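You operate a simulated robot arm through the tools that you are given. There is no shell and no other tool. Be economical: measure what you need, move in short steps, check, and stop when the job is done.

You run a simulated robot arm. Do the job below in one go: nothing can be reset, and whatever is moved stays where it is left.

Task
Brush oil on the middle of the yellow tin, then put the lid back on the oil dish.
Fine: use the yellow brush and stand it back where it stood. Set down upright: yellow brush. A coat counts when it lies all over at full strength: go over it till it gets no stronger.

It is judged by the outcome, as a careful person would: the job done as asked, and still so three seconds after it is handed in. It fails if anything else is knocked over, pushed out of place, dropped, spilled or broken. Lids that push on must go on centred and level and be pressed home; caps that screw on are set level and turned clockwise until they are tight.

Robot
A 7-joint arm with a two-finger parallel gripper, fixed in place. Base frame: the origin is at the foot of the arm, x ahead of it, y to its left, z up; the work surface is at about z = 910. Readings come in mm, degrees, newtons and seconds.
With the tool pointing down near the work surface it reaches from about 280 to 680 mm from the base axis. Its first joint turns from -66.0 to 66.0 degrees. Payload 1.57 kg.
Tool frame: the origin (TCP) lies between the finger pads and is the grasp point; the fingertips stand 30 mm ahead of it; z points along the fingers, y is the line along which they close. The gripper opens to 110 mm. The fingers are 24 mm wide and 12 mm thick; the gripper's body (48 by 112 mm) begins 78 mm behind the TCP.
Orientation is told as [roll, pitch, yaw] about the base's x, y, z axes, in that order, counted from this pose: with the fingers straight down and closing along the base's y, the tool's x points along the base's -x, its y along +y and its z along -z.

Tools
- The arm moves only by the tool arm_command. Its argument "series" is one flat list of numbers, 7 for each row, row after row: the shift along the tool's x, y, z in units of 25 mm (1.0 is 25 mm), then the turn, a rotation vector about the tool's x, y, z in units of 6 degrees (1.0 is 6 degrees), then the gripper command, from -1 (fully open) to 1 (shut), values between in proportion. In form: [dx, dy, dz, rx, ry, rz, grip, dx, dy, dz, rx, ry, rz, grip, ...]. A call has 1 to 20 rows; each row shifts and turns the commanded pose from where the row before left it, along the tool's axes as they then stand. A call with a number of a shift or a turn outside -1 to 1 is refused whole. Each row takes 0.2 s and may step no farther than 50 mm and 8.6 degrees from the row before; otherwise, or with a gripper value out of range, the whole call is refused. A pose out of reach is approached as far as the arm can. The call stops where the force on the tool passes 70 N (or 10 N more than at its start, if that is more) or the arm is blocked; 0.2 s more then pass. Each finger travels about 108 mm/s and halts on what it meets, pressing with about 43 N; the grip force reading is that of the motor and also rises with nothing between the fingers. The clock runs only during rows and for 0.2 s after the last one: add rows that do not move to give the fingers time. It gives the time, the measured TCP pose, the force on the tool (base axes), the opening and the grip force at its end, in the units of the frame above (readings bear some noise), with the torque about the TCP (base axes, N m) and any sound that the robot's microphone picked up, and new pictures: "pictures" is both (left out), scene, wrist or none.
- Cameras (640 x 400 px; columns grow to the right, rows downward): "scene" is fixed at [195.7, -396.9, 1395.4]; the picture's right is [0.60, -0.80, 0.00], its down [-0.40, -0.30, -0.87] and it looks along [0.70, 0.52, -0.50] (base axes); focal length 304 px, centre (320, 200). "wrist" rides on the gripper at [70, 16, -141] in the tool frame; the picture's right is [-0.23, 0.97, 0.00], its down [-0.86, -0.20, -0.48] and it looks along [-0.47, -0.11, 0.88] (tool axes); focal length 222 px, centre (320, 200).
- locate(camera, pixels): for up to 12 pixels [column, row] of the newest picture of that camera ("zoom" is the newest enlarged one), the place [x, y, z] in the base frame of the surface seen there, good to about 3 mm, but the place of the scene camera against the robot may be out by one fixed shift of up to 25 mm in any direction. The clock stands still meanwhile.
- zoom(camera, box): a new picture of the part [left, top, right, bottom] of that camera's present view, enlarged. The clock stands still meanwhile.
- hand_in(): hands the job in; it is judged then, once.

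Work in short steps. Measure before you move; look again where a grasp or a placing could have gone wrong, and mend it. You have 80 turns and 200 pictures in all, those below and enlarged ones among them. Open the gripper and draw the arm clear of the work before you hand the job in, unless the task says otherwise; then end with one line.

The tools are called after ">>>" as name(argument=value, ...) on one line, values as JSON. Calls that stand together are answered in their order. arm_command: Moves the arm, as the interface text tells. Its arguments: {"type":"object","properties":{"series":{"type":"array","items":{"type":"number"}},"pictures":{"type":"string","enum":["both","scene","wrist","none"]}},"required":["series"]} The other tools are called the same way: locate (camera, pixels) gives the place of the surface under pixels of a picture; zoom (camera, box) takes an enlarged picture of a part of a camera's view; hand_in () hands the job in.

At the start:

```text
time_s: 0.0
tool_pos: [457.3, 7.8, 1205.0]
tool_rot: [-0.2, -0.1, -0.1]
wrist_force: [0.1, -0.5, 0.1]
moment: [0.0, -0.02, -0.02]
grip_width: 110.0
grasp_force: 0.1
```

scene: 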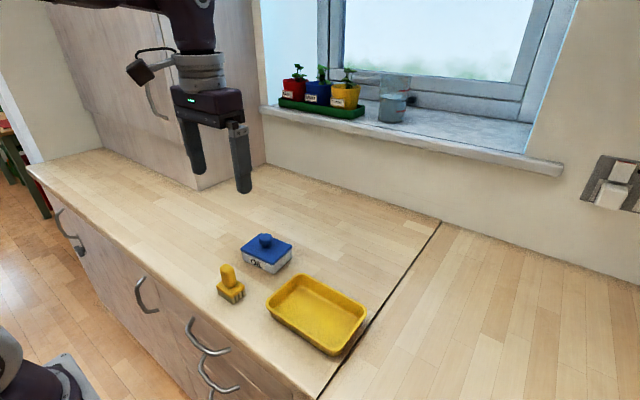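
wrist: 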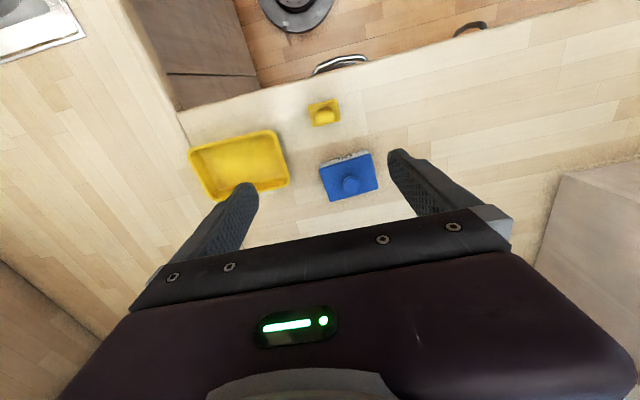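

The scene shows a yellow brush near (230,285), a dish with blue lid near (266,252), and a yellow tin near (318,313). I zoom in and measure.

>>> zoom(camera="scene", box=[200, 220, 380, 360])

>>> zoom(camera="wrist", box=[170, 80, 410, 230])

>>> locate(camera="wrist", pixels=[[323, 117], [312, 104], [337, 101], [340, 122], [315, 126], [351, 184], [320, 165], [370, 152], [378, 188], [330, 201], [240, 162], [345, 156]])

>>> locate(camera="scene", pixels=[[228, 270], [230, 284], [265, 239], [266, 252], [318, 312], [245, 262], [243, 292], [350, 310], [270, 290], [300, 276], [365, 310], [330, 355]])

```text
2.86 times, centred on (290, 290) of scene
```

zoom: 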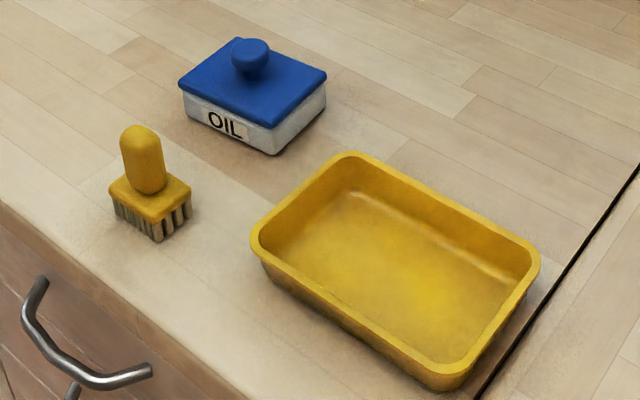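

```text
2.67 times, centred on (290, 155) of wrist
```

zoom: 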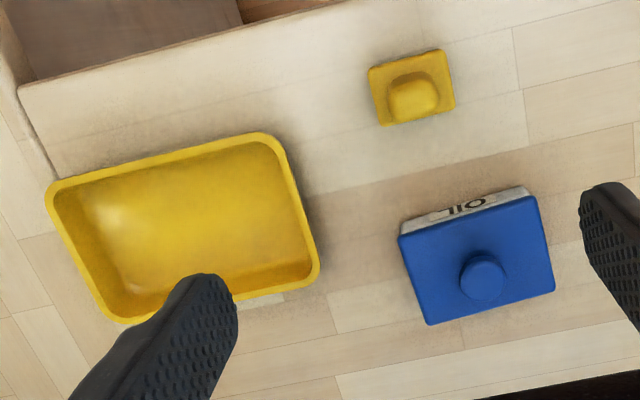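

```text
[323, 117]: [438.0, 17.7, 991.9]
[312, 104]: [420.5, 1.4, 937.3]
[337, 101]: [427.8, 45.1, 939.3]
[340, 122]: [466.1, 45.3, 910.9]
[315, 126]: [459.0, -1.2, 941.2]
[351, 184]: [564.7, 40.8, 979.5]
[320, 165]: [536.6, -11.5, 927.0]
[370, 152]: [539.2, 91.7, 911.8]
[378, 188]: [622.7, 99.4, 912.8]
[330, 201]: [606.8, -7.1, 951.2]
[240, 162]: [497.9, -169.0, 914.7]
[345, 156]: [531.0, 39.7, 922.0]
```

```text
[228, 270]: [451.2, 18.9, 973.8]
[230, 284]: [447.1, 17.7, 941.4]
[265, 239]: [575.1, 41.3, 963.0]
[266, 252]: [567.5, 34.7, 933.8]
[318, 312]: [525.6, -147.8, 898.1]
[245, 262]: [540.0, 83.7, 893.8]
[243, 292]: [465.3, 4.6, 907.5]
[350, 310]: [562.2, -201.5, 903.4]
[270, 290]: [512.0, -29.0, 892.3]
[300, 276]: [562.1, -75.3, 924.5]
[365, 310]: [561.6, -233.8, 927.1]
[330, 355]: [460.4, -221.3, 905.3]
```

The dish's and brush's edges are turned by about -9.5° yaw, and the knob is near (565,41,979). I move above the lid, align the yaw and look again.

>>> arm_command(series=[-0.68, 0.215, 0.87, 0, 0, 0, -1, -0.68, 0.215, 0.87, 0, 0, 0, -1, -0.68, 0.215, 0.87, 0, 0, 0, -1, -0.68, 0.215, 0.87, 0, 0, 0, -1, -0.68, 0.215, 0.87, 0, 0, 0, -1, -0.68, 0.215, 0.87, 0, 0, 0, -1, 0, 0, 0, 0, 0, 0.79, -1, 0, 0, 0, 0, 0, 0.79, -1, 0, 0, 0, 0, 0, 0, -1])

```text
time_s: 2.0
tool_pos: [559.8, 41.3, 1073.4]
tool_rot: [-0.2, 0.0, -9.6]
wrist_force: [0.2, -0.2, 0.1]
moment: [-0.02, 0.0, 0.0]
grip_width: 110.0
grasp_force: 0.0
```

scene: 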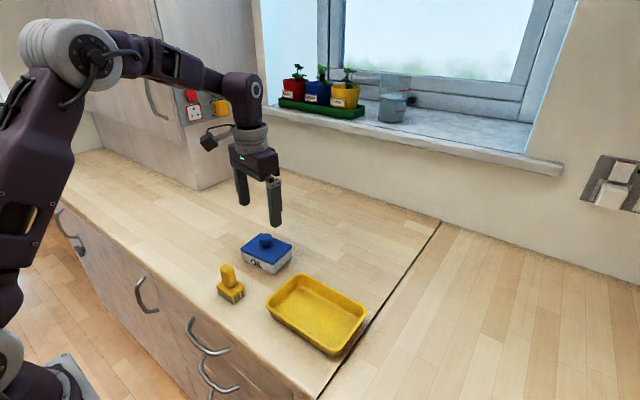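
wrist: 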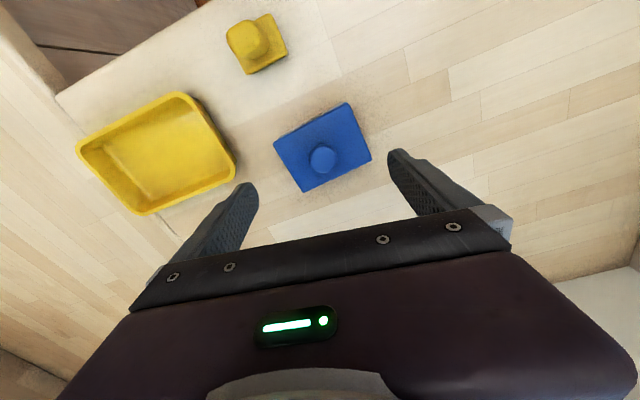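

The dish appears turned the other way relative to the fingers; I measure the corners of the lid, knob and brush in this closer view.

>>> zoom(camera="wrist", box=[220, 0, 380, 200])

>>> locate(camera="wrist", pixels=[[277, 147], [346, 106], [368, 156], [304, 189], [323, 158], [334, 163], [313, 163], [229, 31], [273, 17], [285, 50], [256, 38], [247, 71]])

>>> locate(camera="wrist", pixels=[[79, 148], [182, 95], [233, 168], [142, 212], [160, 150], [110, 155], [185, 115], [215, 165], [145, 200], [330, 158], [318, 153], [323, 170]])

```text
2.00 times, centred on (300, 100) of wrist
```

zoom: 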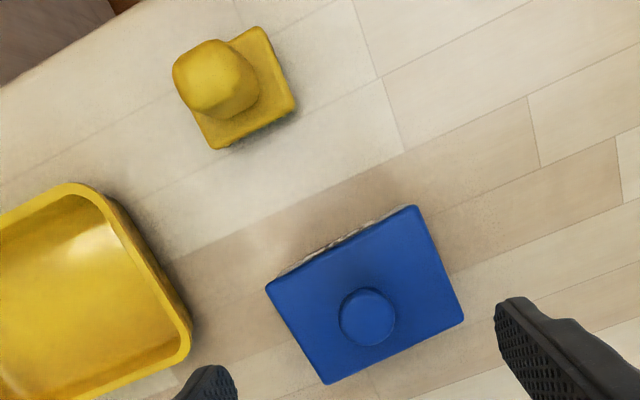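

```text
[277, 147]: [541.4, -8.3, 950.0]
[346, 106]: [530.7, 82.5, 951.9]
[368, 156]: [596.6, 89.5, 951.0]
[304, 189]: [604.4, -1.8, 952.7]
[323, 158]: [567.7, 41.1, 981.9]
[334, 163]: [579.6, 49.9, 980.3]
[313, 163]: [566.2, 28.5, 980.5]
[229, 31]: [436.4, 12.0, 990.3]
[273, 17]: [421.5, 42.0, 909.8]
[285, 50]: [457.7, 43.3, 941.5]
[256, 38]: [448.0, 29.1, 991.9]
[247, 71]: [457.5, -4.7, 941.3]
```

```text
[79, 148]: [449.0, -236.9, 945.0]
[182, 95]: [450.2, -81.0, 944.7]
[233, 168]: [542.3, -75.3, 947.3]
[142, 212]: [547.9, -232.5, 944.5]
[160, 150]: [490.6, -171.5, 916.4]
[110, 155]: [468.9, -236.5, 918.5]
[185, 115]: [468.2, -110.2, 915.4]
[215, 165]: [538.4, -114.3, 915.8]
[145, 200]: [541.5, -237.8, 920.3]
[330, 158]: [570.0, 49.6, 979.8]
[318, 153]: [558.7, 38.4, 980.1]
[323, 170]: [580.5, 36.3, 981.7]
```

The lid's centre is (568.5,40.5), yaw about +6°, top at 951 and the knob top at 980. I turn to yaw +6°, centre over the knob and descend to z≈1015 with the fingers partly closed.

>>> arm_command(series=[0, 0, 0, 0, 0, -0.867, -0.3, 0, 0, 0, 0, 0, -0.867, -0.1, 0, 0, 0, 0, 0, -0.867, -0.1, -0.35, -0.04, 0.75, 0, 0, 0, -0.1, 0, 0, 0.8, 0, 0, 0, -0.1, 0, 0, 0.8, 0, 0, 0, -0.1, 0, 0, 0, 0, 0, 0, -0.1])

```text
time_s: 3.6
tool_pos: [568.7, 40.5, 1014.9]
tool_rot: [-0.2, -0.2, 6.0]
wrist_force: [0.5, -0.1, -0.4]
moment: [0.01, 0.02, -0.01]
grip_width: 60.4
grasp_force: 0.1
```

scene: 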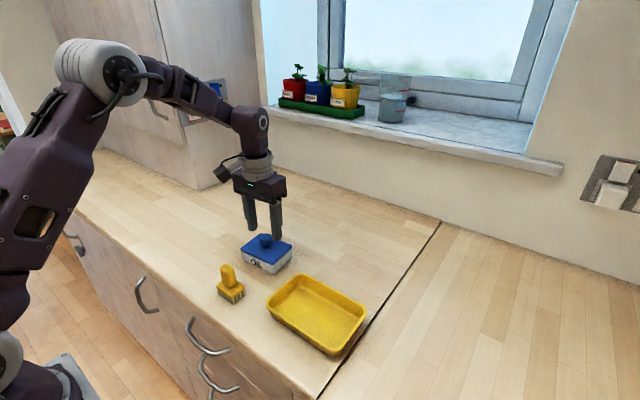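
wrist: 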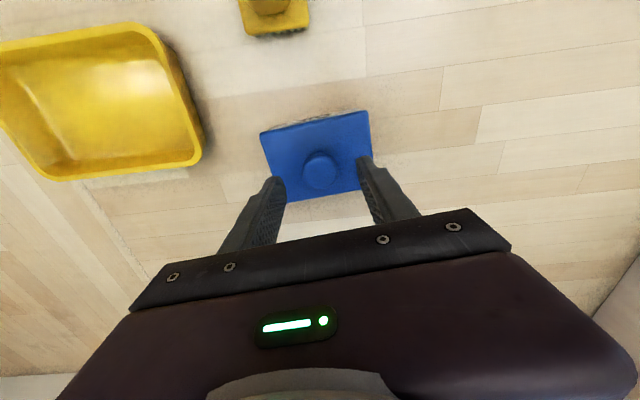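

The knob at (321,170) sits between the fingers. I descend to z≈985.5 and close on it.

>>> arm_command(series=[0, 0, 0.6, 0, 0, 0, -0.1, 0, 0, 0.57, 0, 0, 0, -0.1, 0, 0, 0, 0, 0, 0, -0.1, 0, 0, 0, 0, 0, 0, 0.5, 0, 0, 0, 0, 0, 0, 1, 0, 0, 0, 0, 0, 0, 1, 0, 0, 0, 0, 0, 0, 1], pictures="wrist")

```text
time_s: 5.2
tool_pos: [568.5, 39.6, 984.7]
tool_rot: [-0.3, -0.1, 6.0]
wrist_force: [0.5, 0.8, 0.3]
moment: [-0.02, 0.02, 0.01]
grip_width: 29.0
grasp_force: 38.1
heard: snap
```

wrist: 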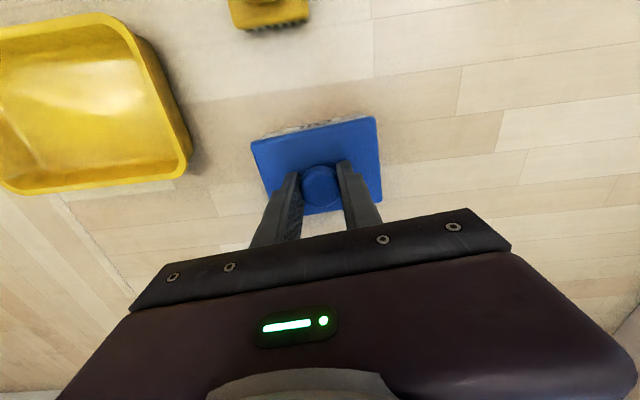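

Gripped at 29 mm. I lift slowly, straight up.

>>> arm_command(series=[0, 0, -0.2, 0, 0, 0, 1, 0, 0, -0.2, 0, 0, 0, 1, 0, 0, -0.3, 0, 0, 0, 1, 0, 0, -0.5, 0, 0, 0, 1, 0, 0, -0.8, 0, 0, 0, 1, 0, 0, 0, 0, 0, 0, 1])

```text
time_s: 6.6
tool_pos: [569.3, 40.4, 1036.0]
tool_rot: [-0.1, -0.1, 5.9]
wrist_force: [1.5, -0.6, -0.3]
moment: [0.0, -0.01, 0.0]
grip_width: 29.0
grasp_force: 38.7
```

scene: 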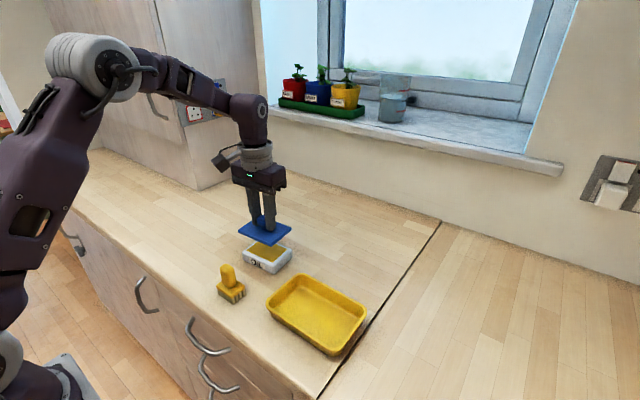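
wrist: 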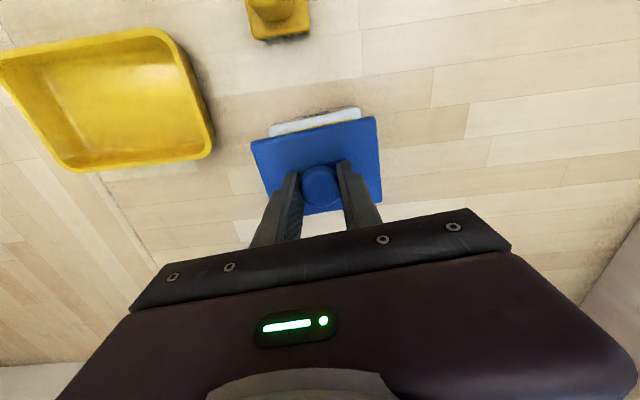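

The lid came off cleanly. I check that the free area to the left is clear before setting it down there.

>>> locate(camera="wrist", pixels=[[430, 160], [500, 170], [560, 180], [600, 200], [600, 290], [630, 260]])

>>> arm_command(series=[0, 0.65, 0, 0, 0, 0, 1, 0, 0.65, 0, 0, 0, 0, 1, 0, 0.65, 0, 0, 0, 0, 1, 0, 0.65, 0, 0, 0, 0, 1, 0, 0.65, 0, 0, 0, 0, 1, 0, 0.65, 0, 0, 0, 0, 1, 0, 0.65, 0, 0, 0, 0, 1, 0, 0.65, 0, 0, 0, 0, 1, 0, 0, 0, 0, 0, 0, 1])

```text
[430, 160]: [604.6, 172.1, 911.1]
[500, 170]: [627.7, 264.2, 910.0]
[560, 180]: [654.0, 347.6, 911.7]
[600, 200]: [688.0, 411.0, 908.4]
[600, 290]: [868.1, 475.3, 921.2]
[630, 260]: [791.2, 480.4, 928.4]
```

```text
time_s: 8.6
tool_pos: [555.5, 169.4, 1037.6]
tool_rot: [-0.2, 0.0, 6.1]
wrist_force: [0.6, -0.7, -0.1]
moment: [-0.01, 0.01, 0.01]
grip_width: 28.7
grasp_force: 38.4
```

scene: 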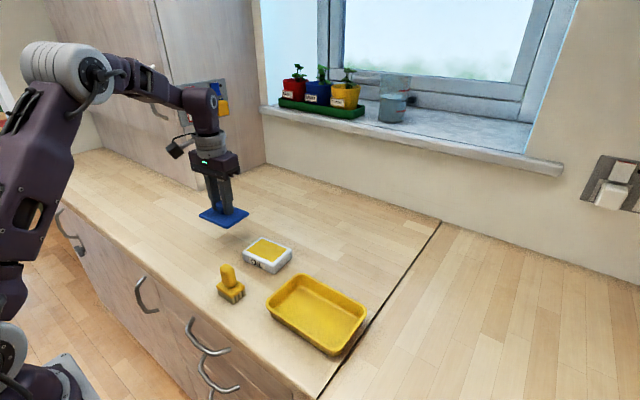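
wrist: 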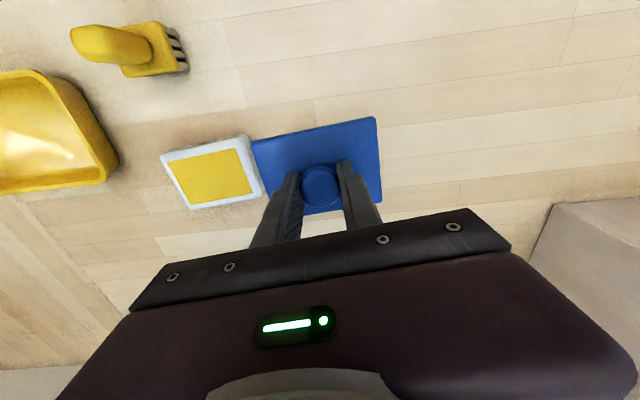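

I'll measure the lid's rim thickness and the dish before lowering.

>>> zoom(camera="scene", box=[180, 180, 310, 310])

>>> arm_command(series=[0, 0, 0.8, 0, 0, 0, 1, 0, 0, 0.8, 0, 0, 0, 1, 0, 0, 0.8, 0, 0, 0, 1, 0, 0, 0.5, 0, 0, 0, 1, 0, 0, 0, 0, 0, 0, 1], pictures="none")

```text
3.08 times, centred on (245, 245) of scene
```

zoom: 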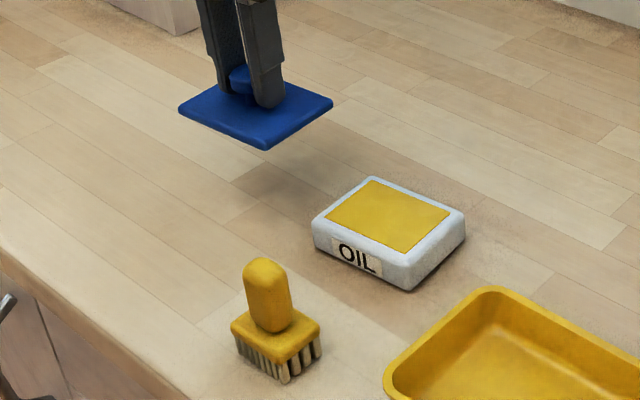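

```text
time_s: 9.8
tool_pos: [555.9, 168.4, 965.4]
tool_rot: [-0.2, -0.1, 6.1]
wrist_force: [0.0, 0.0, 0.1]
moment: [0.03, -0.01, -0.02]
grip_width: 28.7
grasp_force: 38.4
```

No contact yet at 965. The plate looks about 6 mm thick, so I lower in small steps toward about 950.

>>> arm_command(series=[0, 0, 0.2, 0, 0, 0, 1, 0, 0, 0.2, 0, 0, 0, 1, 0, 0, 0.08, 0, 0, 0, 1, 0, 0, 0.08, 0, 0, 0, 1, 0, 0, 0, 0, 0, 0, 1], pictures="scene")

>>> zoom(camera="scene", box=[180, 180, 310, 310])

```text
time_s: 11.0
tool_pos: [556.2, 167.6, 952.7]
tool_rot: [-0.1, -0.5, 6.1]
wrist_force: [-3.1, -1.5, 45.8]
moment: [-0.02, -0.04, 0.02]
grip_width: 29.3
grasp_force: 39.0
```

scene: 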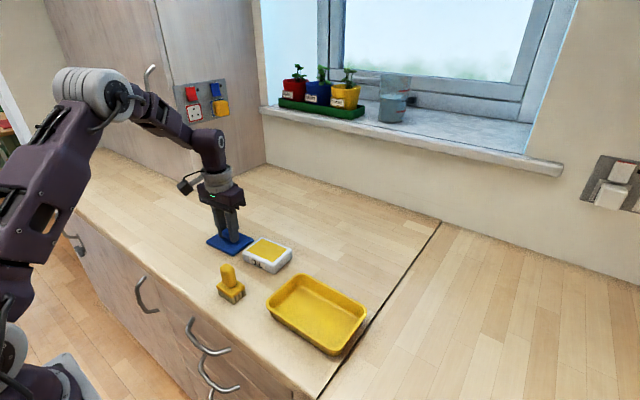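

```text
3.08 times, centred on (245, 245) of scene
```

zoom: 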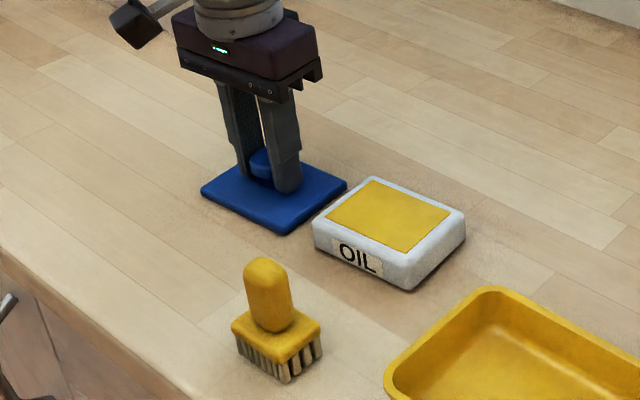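

It is on the counter at 46 N. I ease up about 1.5 mm, open, and rise.

>>> arm_command(series=[0, 0, -0.08, 0, 0, 0, 1, 0, 0, 0, 0, 0, 0, 0.4, 0, 0, 0, 0, 0, 0, 0, 0, 0, 0, 0, 0, 0, 0, 0, 0, -0.4, 0, 0, 0, 0, 0, 0, -1, 0, 0, 0, 0, 0, 0, -1, 0, 0, 0, 0, 0, 0, -1, 0, 0, 0, 0, 0, 0, -1, 0, 0, 0, 0, 0, 0, -1, 0, 0, 0, 0, 0, 0, 0, 0, 0, 0, 0, 0])

```text
refused: series must hold 7 numbers for each row
```

I resend it with proper rows.

>>> arm_command(series=[0, 0, -0.08, 0, 0, 0, 1, 0, 0, 0, 0, 0, 0, 0.4, 0, 0, 0, 0, 0, 0, 0, 0, 0, 0, 0, 0, 0, 0, 0, 0, -0.4, 0, 0, 0, 0, 0, 0, -1, 0, 0, 0, 0, 0, 0, -1, 0, 0, 0, 0, 0, 0, -1, 0, 0, 0, 0, 0, 0, -1, 0, 0, 0, 0, 0, 0, 0, 0, 0, 0, 0])

```text
time_s: 13.2
tool_pos: [555.3, 169.1, 1064.4]
tool_rot: [-0.3, 0.0, 6.0]
wrist_force: [0.0, 0.4, 1.2]
moment: [0.0, -0.02, 0.03]
grip_width: 55.0
grasp_force: 0.0
```

scene: 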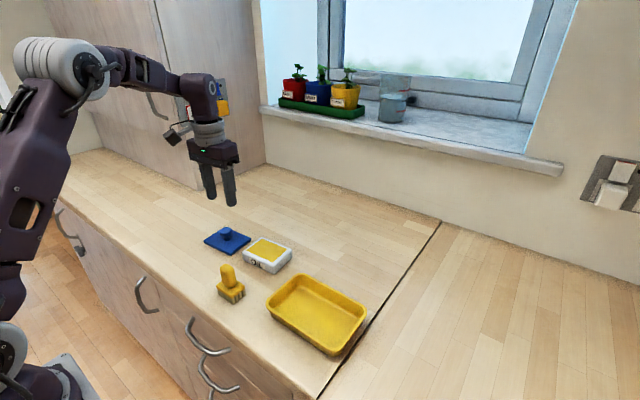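
wrist: 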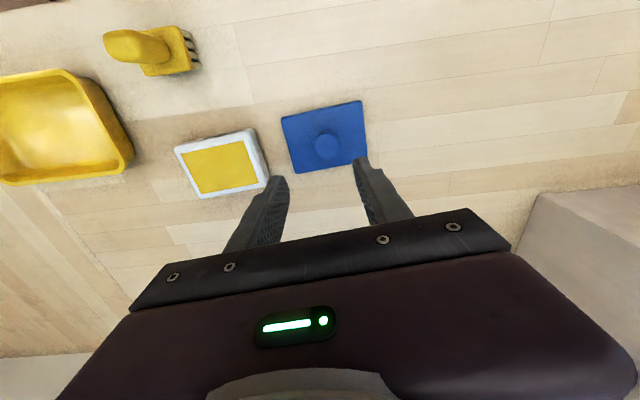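

Lid is down flat. I measure the dish and move above the brush.

>>> locate(camera="wrist", pixels=[[177, 148], [251, 132], [266, 181], [202, 195], [184, 152], [245, 139], [257, 182], [200, 190], [222, 167], [327, 146], [220, 160], [215, 190]])

>>> arm_command(series=[0.743, -0.778, -0.11, 0, 0, 0, 0, 0.743, -0.778, -0.11, 0, 0, 0, 0, 0.743, -0.778, -0.11, 0, 0, 0, 0, 0.743, -0.778, -0.11, 0, 0, 0, 0, 0.743, -0.778, -0.11, 0, 0, 0, 0, 0.743, -0.778, -0.11, 0, 0, 0, 0, 0.743, -0.778, -0.11, 0, 0, 0, 0, 0, 0, 0, 0, 0, 0, 0], pictures="wrist")

>>> zoom(camera="wrist", box=[240, 80, 400, 230])

```text
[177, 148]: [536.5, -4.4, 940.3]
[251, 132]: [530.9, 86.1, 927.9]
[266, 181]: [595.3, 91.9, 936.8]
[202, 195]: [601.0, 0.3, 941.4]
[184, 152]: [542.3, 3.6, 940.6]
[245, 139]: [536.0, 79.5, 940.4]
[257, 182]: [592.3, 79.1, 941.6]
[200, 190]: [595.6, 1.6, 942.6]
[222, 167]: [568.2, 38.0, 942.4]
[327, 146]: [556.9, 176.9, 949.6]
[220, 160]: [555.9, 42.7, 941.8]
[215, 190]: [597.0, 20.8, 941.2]
```

```text
time_s: 15.0
tool_pos: [442.3, 21.3, 1083.0]
tool_rot: [-0.2, -0.1, 5.9]
wrist_force: [0.1, -1.3, 0.3]
moment: [-0.02, 0.0, 0.07]
grip_width: 54.9
grasp_force: 0.1
```

wrist: 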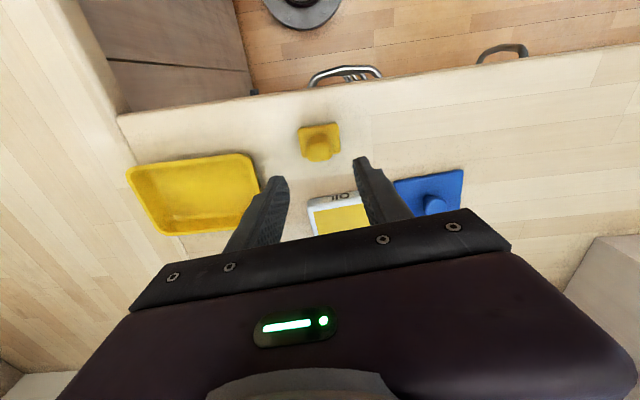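

```text
2.67 times, centred on (320, 155) of wrist
```

zoom: 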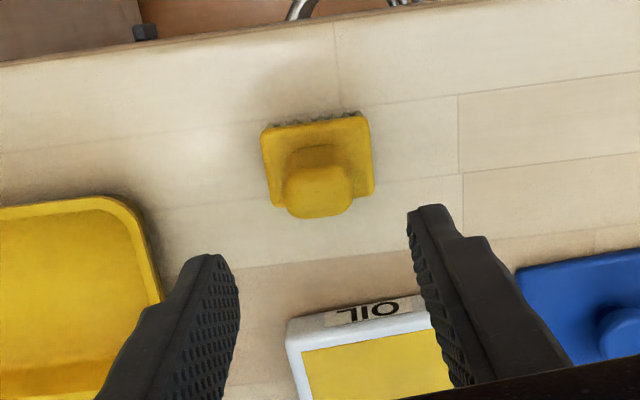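

I measure the brush's block corners and handle top in the enlarged view.

>>> locate(camera="zoom", pixels=[[268, 133], [362, 119], [370, 190], [276, 202], [287, 190], [350, 182], [318, 195], [292, 210], [346, 208], [318, 172], [290, 165], [340, 158]])

```text
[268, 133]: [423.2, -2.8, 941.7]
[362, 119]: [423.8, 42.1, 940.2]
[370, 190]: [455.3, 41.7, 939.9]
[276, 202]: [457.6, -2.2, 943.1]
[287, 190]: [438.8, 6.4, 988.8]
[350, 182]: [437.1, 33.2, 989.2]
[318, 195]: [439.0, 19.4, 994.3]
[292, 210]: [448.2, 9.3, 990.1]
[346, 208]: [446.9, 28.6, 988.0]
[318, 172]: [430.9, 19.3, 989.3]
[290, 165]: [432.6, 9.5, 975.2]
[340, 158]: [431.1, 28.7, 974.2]
```

The brush stands at (440,20), yaw about 1°, block top 941, handle top 994 and about 26 mm wide in y. I align, descend to z=978 and grip.

>>> arm_command(series=[0, 0, 0, 0, 0, 0.82, 0, 0.09, -0.05, 0.8, 0, 0, 0, 0, 0, 0, 0.8, 0, 0, 0, 0, 0, 0, 0.8, 0, 0, 0, 0, 0, 0, 0.8, 0, 0, 0, 0, 0, 0, 0.8, 0, 0, 0, 0, 0, 0, 0.2, 0, 0, 0, 0, 0, 0, 0, 0, 0, 0, 0])

```text
time_s: 16.8
tool_pos: [437.9, 19.8, 976.8]
tool_rot: [-0.1, 0.1, 1.1]
wrist_force: [-0.1, -0.2, -0.1]
moment: [-0.01, -0.01, -0.03]
grip_width: 55.3
grasp_force: 0.1
```

scene: 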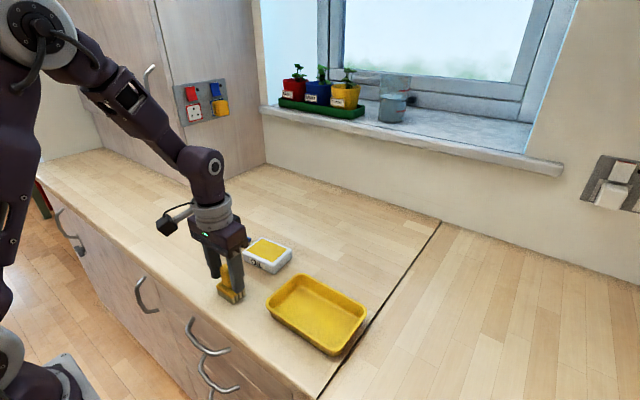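
wrist: 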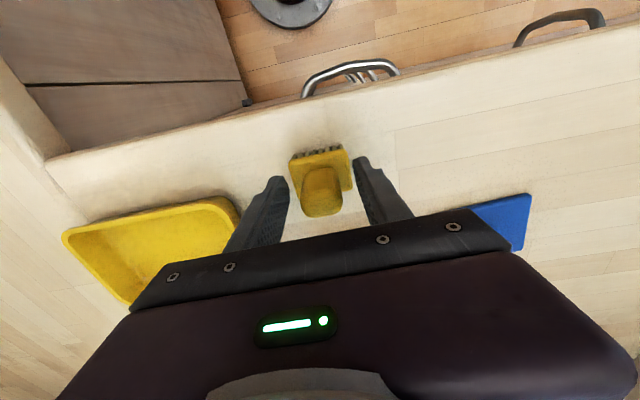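

The handle at (321,190) is centred between the fingers. I close.

>>> arm_command(series=[-0.06, 0, 0, 0, 0, 0, 0.2, 0, 0, 0, 0, 0, 0, 0.4, 0, 0, 0, 0, 0, 0, 0.6, 0, 0, 0, 0, 0, 0, 1, 0, 0, 0, 0, 0, 0, 1, 0, 0, 0, 0, 0, 0, 1], pictures="wrist")

```text
time_s: 18.2
tool_pos: [438.5, 19.3, 977.6]
tool_rot: [-0.2, -0.1, 1.0]
wrist_force: [0.2, 0.3, 1.2]
moment: [0.01, -0.05, -0.03]
grip_width: 29.1
grasp_force: 39.0
```

wrist: 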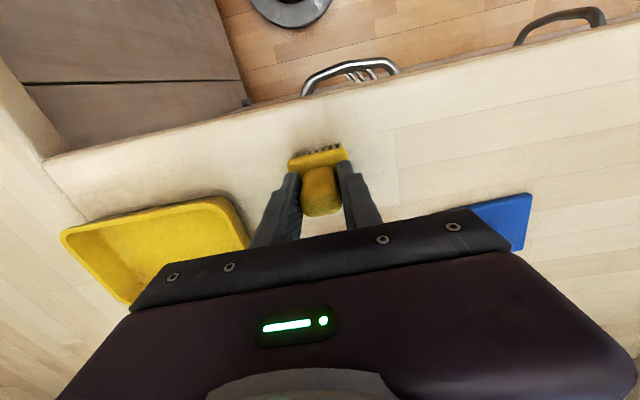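

Gripped at 29 mm. I lift the brush, carry it over the oil and stop a little above it.

>>> arm_command(series=[0, 0, -0.5, 0, 0, 0, 1, 0, 0, -1, 0, 0, 0, 1, 0, 0, -1, 0, 0, 0, 1, -0.856, 0.125, 0, 0, 0, 0, 1, -0.856, 0.125, 0, 0, 0, 0, 1, -0.856, 0.125, 0, 0, 0, 0, 1, -0.856, 0.125, 0, 0, 0, 0, 1, -0.856, 0.125, 0, 0, 0, 0, 1, -0.856, 0.125, 0, 0, 0, 0, 1, 0, 0, 0.7, 0, 0, 0, 1, 0, 0, 0, 0, 0, 0, 1])

>>> zoom(camera="scene", box=[200, 180, 330, 310])

```text
time_s: 20.6
tool_pos: [568.6, 40.6, 1019.6]
tool_rot: [-0.1, 0.0, 1.1]
wrist_force: [0.0, 0.6, -0.5]
moment: [0.02, 0.01, 0.01]
grip_width: 29.0
grasp_force: 38.7
```

scene: 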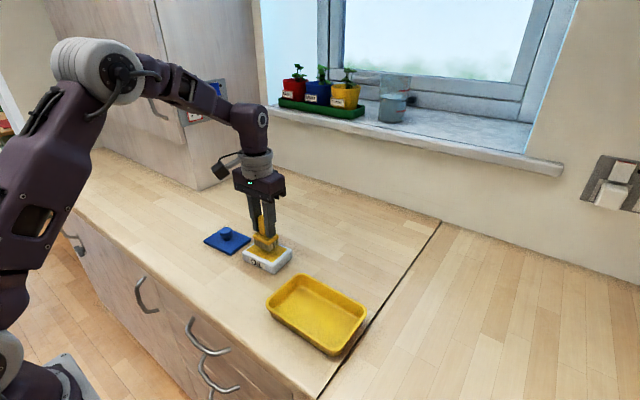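
wrist: 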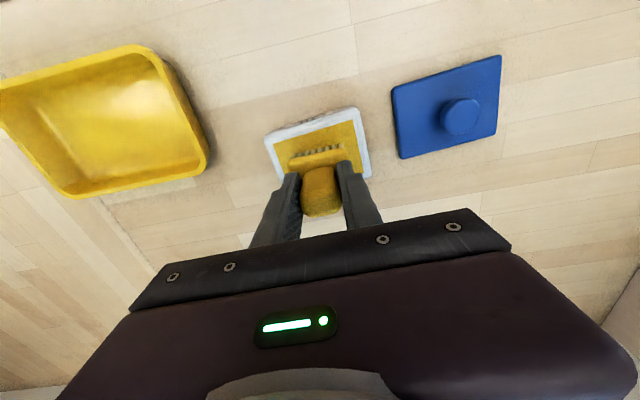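

```text
3.08 times, centred on (265, 245) of scene
```

zoom: 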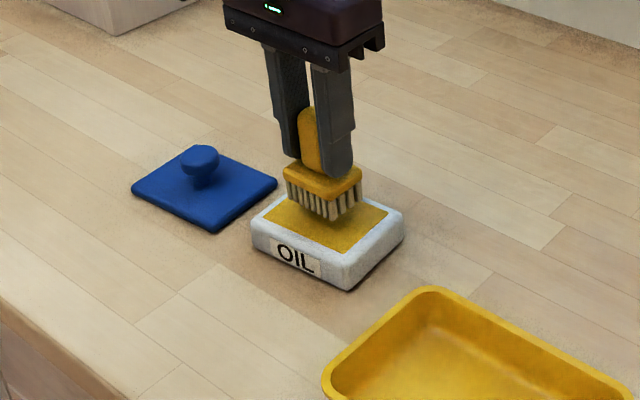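

The brush is centred above the oil with about 9 mm to go. I lower gently until contact.

>>> arm_command(series=[0, 0, 0.2, 0, 0, 0, 1, 0, 0, 0.12, 0, 0, 0, 1, 0, 0, 0.06, 0, 0, 0, 1, 0, 0, 0.06, 0, 0, 0, 1, 0, 0, 0, 0, 0, 0, 1], pictures="scene")

>>> zoom(camera="scene", box=[200, 180, 330, 310])

```text
time_s: 21.8
tool_pos: [566.4, 40.2, 1011.2]
tool_rot: [-0.2, 0.0, 1.1]
wrist_force: [-0.3, -0.5, -1.3]
moment: [0.0, -0.07, -0.01]
grip_width: 29.3
grasp_force: 39.7
```

scene: 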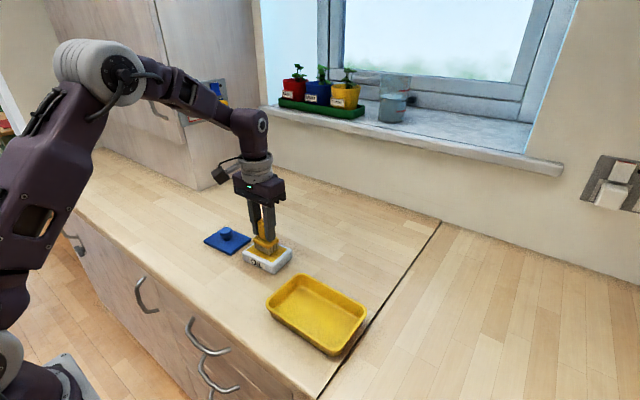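

```text
3.08 times, centred on (265, 245) of scene
```

zoom: 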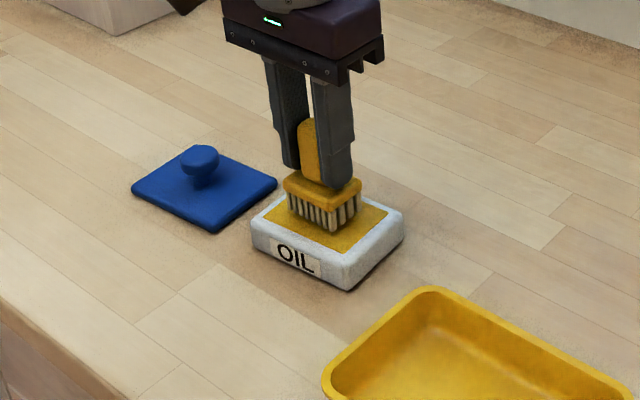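

Force still about zero at z≈1010. I lower 2–3 mm more in small steps.

>>> arm_command(series=[0, 0, 0.05, 0, 0, 0, 1, 0, 0, 0.05, 0, 0, 0, 1, 0, 0, 0, 0, 0, 0, 1], pictures="none")

```text
time_s: 22.6
tool_pos: [566.0, 41.4, 1008.9]
tool_rot: [-0.3, -0.1, 1.1]
wrist_force: [-0.4, 0.1, 0.0]
moment: [-0.04, 0.01, -0.04]
grip_width: 29.1
grasp_force: 38.3
```

Still no resistance, so the bristles may be sinking into liquid. I go down 4 mm more in steps and look.

>>> arm_command(series=[0, 0, 0.05, 0, 0, 0, 1, 0, 0, 0.05, 0, 0, 0, 1, 0, 0, 0.05, 0, 0, 0, 1, 0, 0, 0, 0, 0, 0, 1], pictures="scene")

>>> zoom(camera="scene", box=[225, 200, 305, 280])

```text
time_s: 23.6
tool_pos: [566.5, 40.4, 1006.4]
tool_rot: [-0.3, -0.1, 1.1]
wrist_force: [0.6, 0.0, 4.7]
moment: [0.15, -0.02, 0.0]
grip_width: 29.2
grasp_force: 39.1
```

scene: 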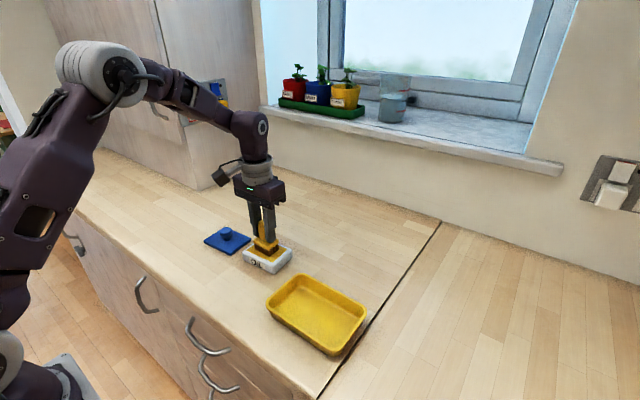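

```text
5.00 times, centred on (265, 240) of scene
```

zoom: 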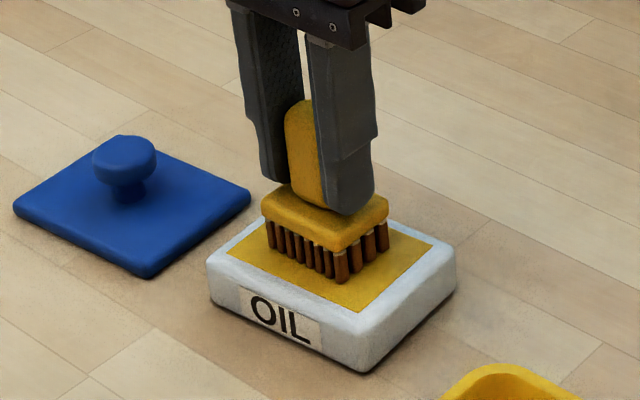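

The bristles have turned brown, so they are loaded, with contact at z≈1006. I lift, pause over the dish, and carry it over the tin's middle.

>>> arm_command(series=[0, 0, -0.4, 0, 0, 0, 1, 0, 0, -0.6, 0, 0, 0, 1, 0, 0, -0.6, 0, 0, 0, 1, 0, 0, 0, 0, 0, 0, 1, 0, 0, 0, 0, 0, 0, 1, 0.296, -0.781, 0, 0, 0, 0, 1, 0.296, -0.781, 0, 0, 0, 0, 1, 0.296, -0.781, 0, 0, 0, 0, 1, 0.296, -0.781, 0, 0, 0, 0, 1, 0.296, -0.781, 0, 0, 0, 0, 1, 0.296, -0.781, 0, 0, 0, 0, 1, 0.296, -0.781, 0, 0, 0, 0, 1, 0.296, -0.781, 0, 0, 0, 0, 1, 0.296, -0.781, 0, 0, 0, 0, 1, 0.296, -0.781, 0, 0, 0, 0, 1, 0, 0, 0, 0, 0, 0, 1])

>>> locate(camera="wrist", pixels=[[200, 150], [440, 150], [320, 130], [320, 100], [260, 110], [380, 110]])

>>> zoom(camera="scene", box=[240, 230, 390, 370])

```text
time_s: 27.0
tool_pos: [495.8, -157.1, 1044.8]
tool_rot: [-0.2, -0.1, 1.2]
wrist_force: [-0.1, 0.0, 0.2]
moment: [-0.03, -0.02, -0.01]
grip_width: 29.2
grasp_force: 39.1
```

scene: 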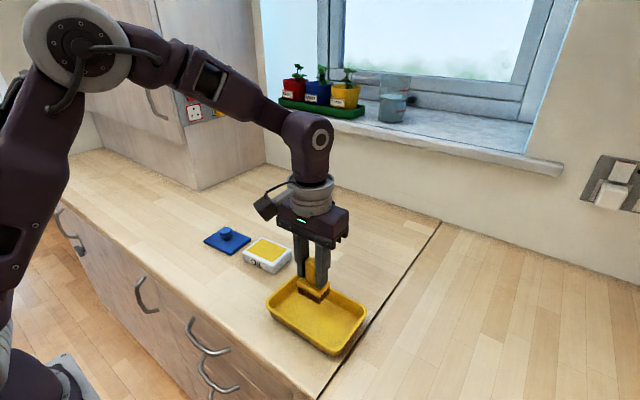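
wrist: 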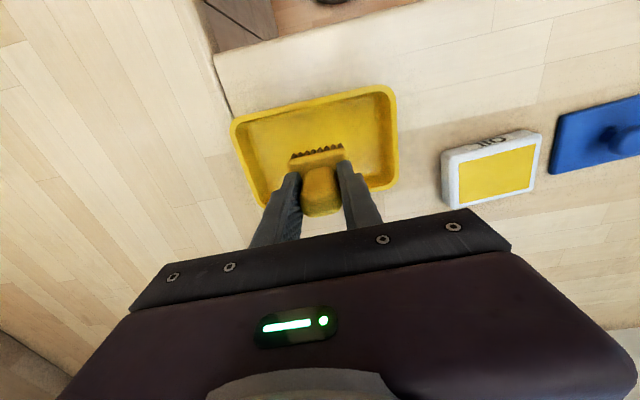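

```text
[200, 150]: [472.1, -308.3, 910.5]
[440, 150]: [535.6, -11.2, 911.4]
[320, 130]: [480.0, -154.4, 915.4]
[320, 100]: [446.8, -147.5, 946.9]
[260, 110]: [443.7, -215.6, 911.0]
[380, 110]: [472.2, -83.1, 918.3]
```

```text
2.86 times, centred on (315, 300) of scene
```

zoom: 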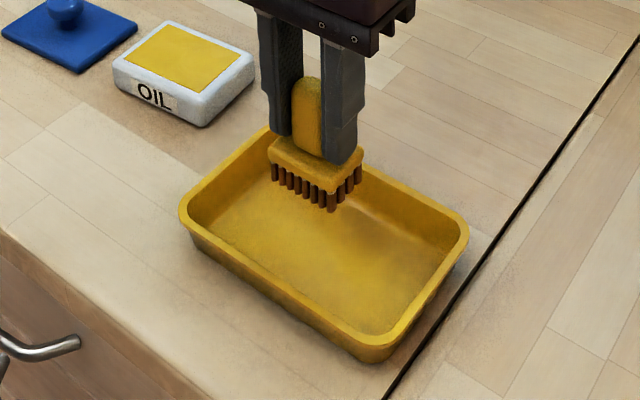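

The brush is over the tin's middle. I lower it to just above the floor, then feel for contact.

>>> arm_command(series=[0, 0, 0.8, 0, 0, 0, 1, 0, 0, 0.8, 0, 0, 0, 1, 0, 0, 0.8, 0, 0, 0, 1, 0, 0, 0.06, 0, 0, 0, 1, 0, 0, 0.06, 0, 0, 0, 1, 0, 0, 0.06, 0, 0, 0, 1, 0, 0, 0, 0, 0, 0, 1], pictures="none")

```text
time_s: 28.6
tool_pos: [496.6, -155.3, 980.4]
tool_rot: [-0.2, -0.1, 1.0]
wrist_force: [-0.7, -0.1, -1.2]
moment: [0.0, -0.01, -0.02]
grip_width: 29.1
grasp_force: 39.2
```

No contact at 980.4; I continue down in small steps.

>>> arm_command(series=[0, 0, 0.05, 0, 0, 0, 1, 0, 0, 0.05, 0, 0, 0, 1, 0, 0, 0, 0, 0, 0, 1], pictures="scene")

>>> zoom(camera="scene", box=[250, 240, 380, 360])

```text
time_s: 29.4
tool_pos: [496.8, -155.4, 978.9]
tool_rot: [-0.3, -0.4, 1.1]
wrist_force: [-2.6, -0.9, 31.5]
moment: [0.21, 0.1, 0.04]
grip_width: 29.3
grasp_force: 39.1
```

scene: 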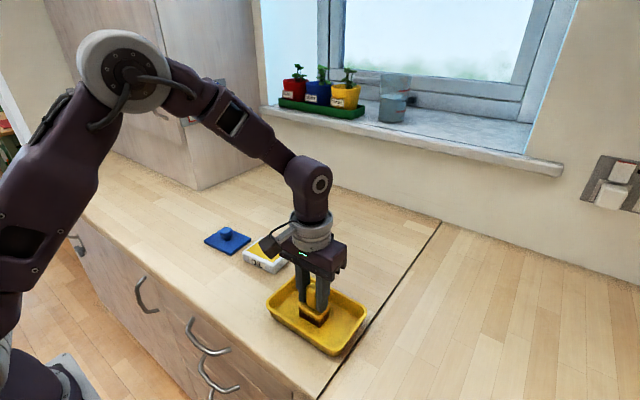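

```text
3.33 times, centred on (315, 300) of scene
```

zoom: 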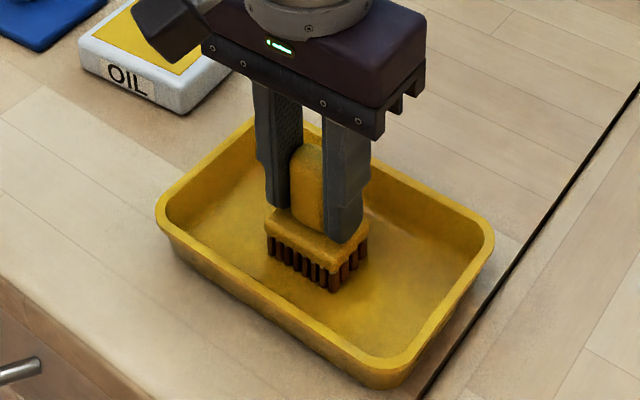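

The floor is reached but at 31 N, so I ease up 1 mm and check before stroking.

>>> arm_command(series=[0, 0, -0.04, 0, 0, 0, 1, 0, 0, 0, 0, 0, 0, 1], pictures="none")

```text
time_s: 30.0
tool_pos: [497.2, -156.7, 978.4]
tool_rot: [-0.1, -0.2, 1.2]
wrist_force: [4.9, -1.5, 20.9]
moment: [0.05, -0.38, -0.02]
grip_width: 29.2
grasp_force: 38.4
```

>>> arm_command(series=[0, 0, -0.03, 0, 0, 0, 1, 0, 0.2, 0, 0, 0, 0, 1, 0, 0.2, 0, 0, 0, 0, 1, 0, 0, 0, 0, 0, 0, 1], pictures="scene")

>>> zoom(camera="scene", box=[250, 240, 380, 360])

```text
time_s: 31.0
tool_pos: [495.0, -143.7, 978.9]
tool_rot: [-0.1, 0.2, 1.0]
wrist_force: [-0.4, 0.5, 0.8]
moment: [0.05, 0.02, 0.03]
grip_width: 29.2
grasp_force: 39.0
```

scene: 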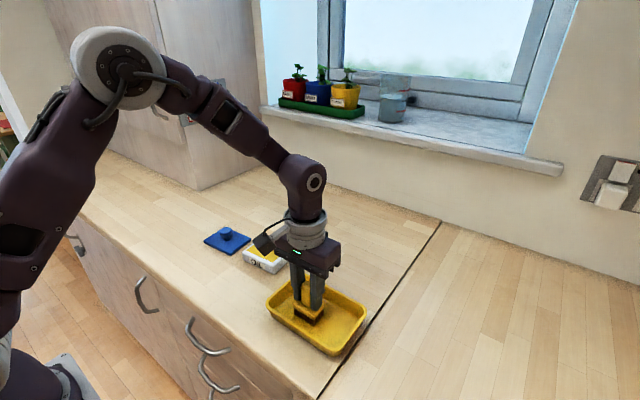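

```text
3.33 times, centred on (315, 300) of scene
```

zoom: 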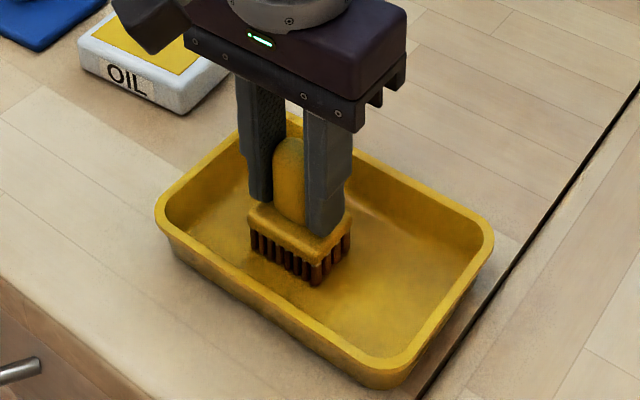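

Contact is light now. I press 0.5 mm and stroke along y through the middle and back.

>>> arm_command(series=[0, 0, 0.02, 0, 0, 0, 1, 0, 0.3, 0, 0, 0, 0, 1, 0, 0.3, 0, 0, 0, 0, 1, 0, -0.3, 0, 0, 0, 0, 1, 0, -0.3, 0, 0, 0, 0, 1, 0, -0.3, 0, 0, 0, 0, 1, 0, -0.3, 0, 0, 0, 0, 1, 0, -0.3, 0, 0, 0, 0, 1, 0, -0.3, 0, 0, 0, 0, 1, 0, -0.3, 0, 0, 0, 0, 1, 0, 0, 0, 0, 0, 0, 1], pictures="scene")

>>> zoom(camera="scene", box=[250, 240, 380, 360])

```text
time_s: 33.4
tool_pos: [497.6, -184.2, 980.1]
tool_rot: [-0.2, -0.1, 1.1]
wrist_force: [0.2, -0.4, 0.0]
moment: [0.0, 0.0, -0.01]
grip_width: 29.0
grasp_force: 39.3
```

scene: 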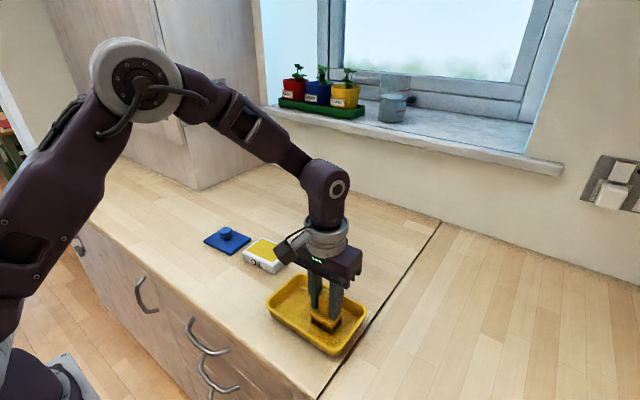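

```text
3.33 times, centred on (315, 300) of scene
```

zoom: 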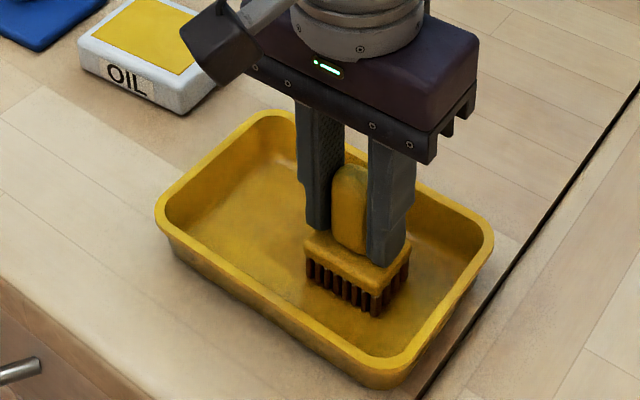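

Force reads zero, so contact is marginal. I press 1 mm further and stroke back, then check.

>>> arm_command(series=[0, 0, 0.04, 0, 0, 0, 1, 0, 0.3, 0, 0, 0, 0, 1, 0, 0.3, 0, 0, 0, 0, 1, 0, 0.3, 0, 0, 0, 0, 1, 0, 0.3, 0, 0, 0, 0, 1], pictures="both")

>>> zoom(camera="scene", box=[250, 240, 380, 360])

```text
time_s: 34.6
tool_pos: [497.1, -155.1, 978.3]
tool_rot: [-0.3, -0.2, 1.1]
wrist_force: [-0.5, -5.7, 14.7]
moment: [-0.08, -0.08, -0.03]
grip_width: 29.2
grasp_force: 39.0
```

scene: 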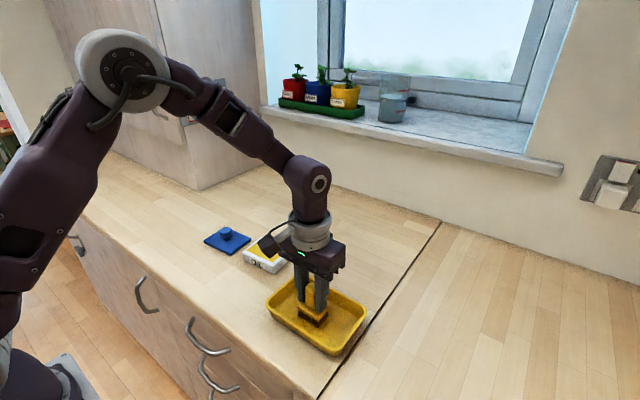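
wrist: 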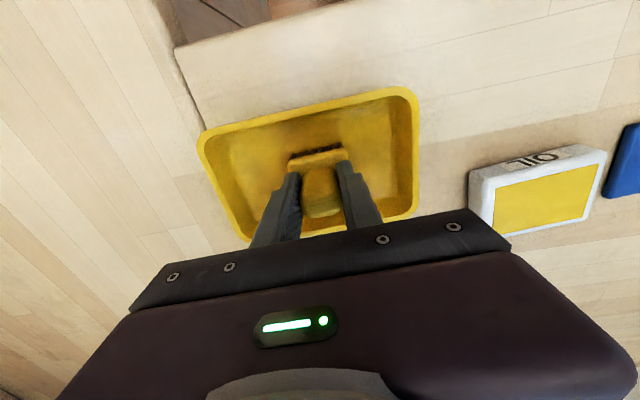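

```text
3.33 times, centred on (315, 300) of scene
```

zoom: 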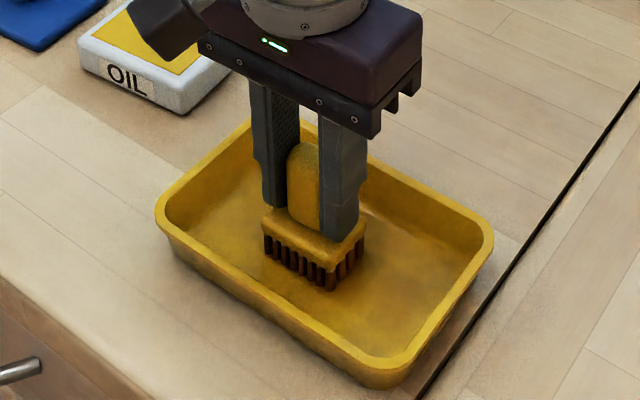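

Now 15 N of contact, and the tin floor looks darker in the wrist view. I lift to inspect.

>>> arm_command(series=[0, 0, -0.8, 0, 0, 0, 1, 0, 0, -0.8, 0, 0, 0, 1, 0, 0, -0.8, 0, 0, 0, 1, 0, 0, -0.8, 0, 0, 0, 1, 0, 0, -0.8, 0, 0, 0, 1, 0, 0, 0, 0, 0, 0, 1])

>>> zoom(camera="scene", box=[250, 240, 380, 360])

>>> zoom(camera="wrist", box=[220, 60, 420, 210])

```text
time_s: 36.0
tool_pos: [497.2, -152.1, 1081.3]
tool_rot: [-0.3, 0.0, 1.1]
wrist_force: [-0.1, -0.5, -0.4]
moment: [0.01, 0.02, 0.0]
grip_width: 29.2
grasp_force: 38.9
```

scene: 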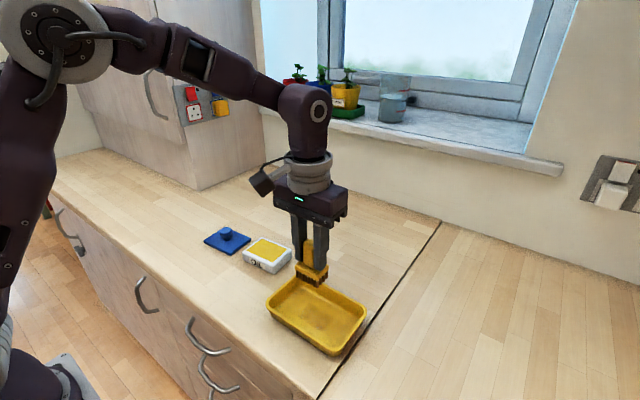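
wrist: 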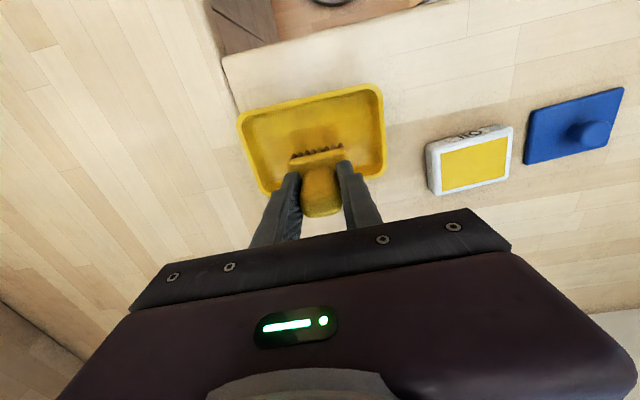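

```text
3.33 times, centred on (315, 300) of scene
```

zoom: 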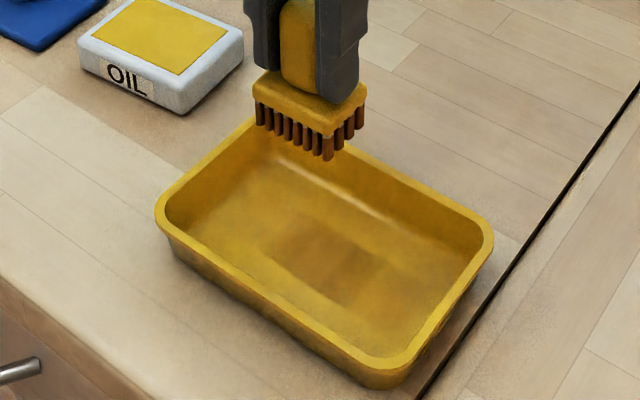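

```text
2.67 times, centred on (320, 135) of wrist
```

zoom: 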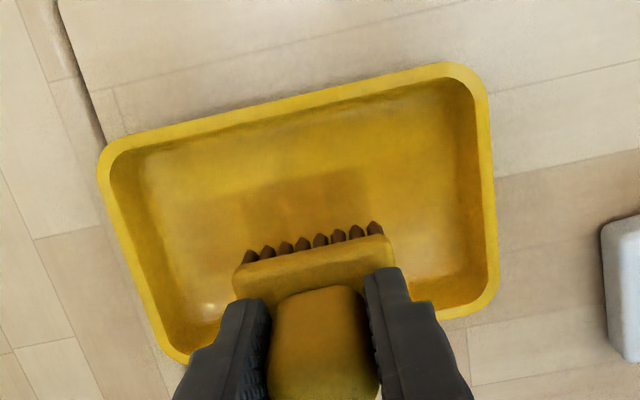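

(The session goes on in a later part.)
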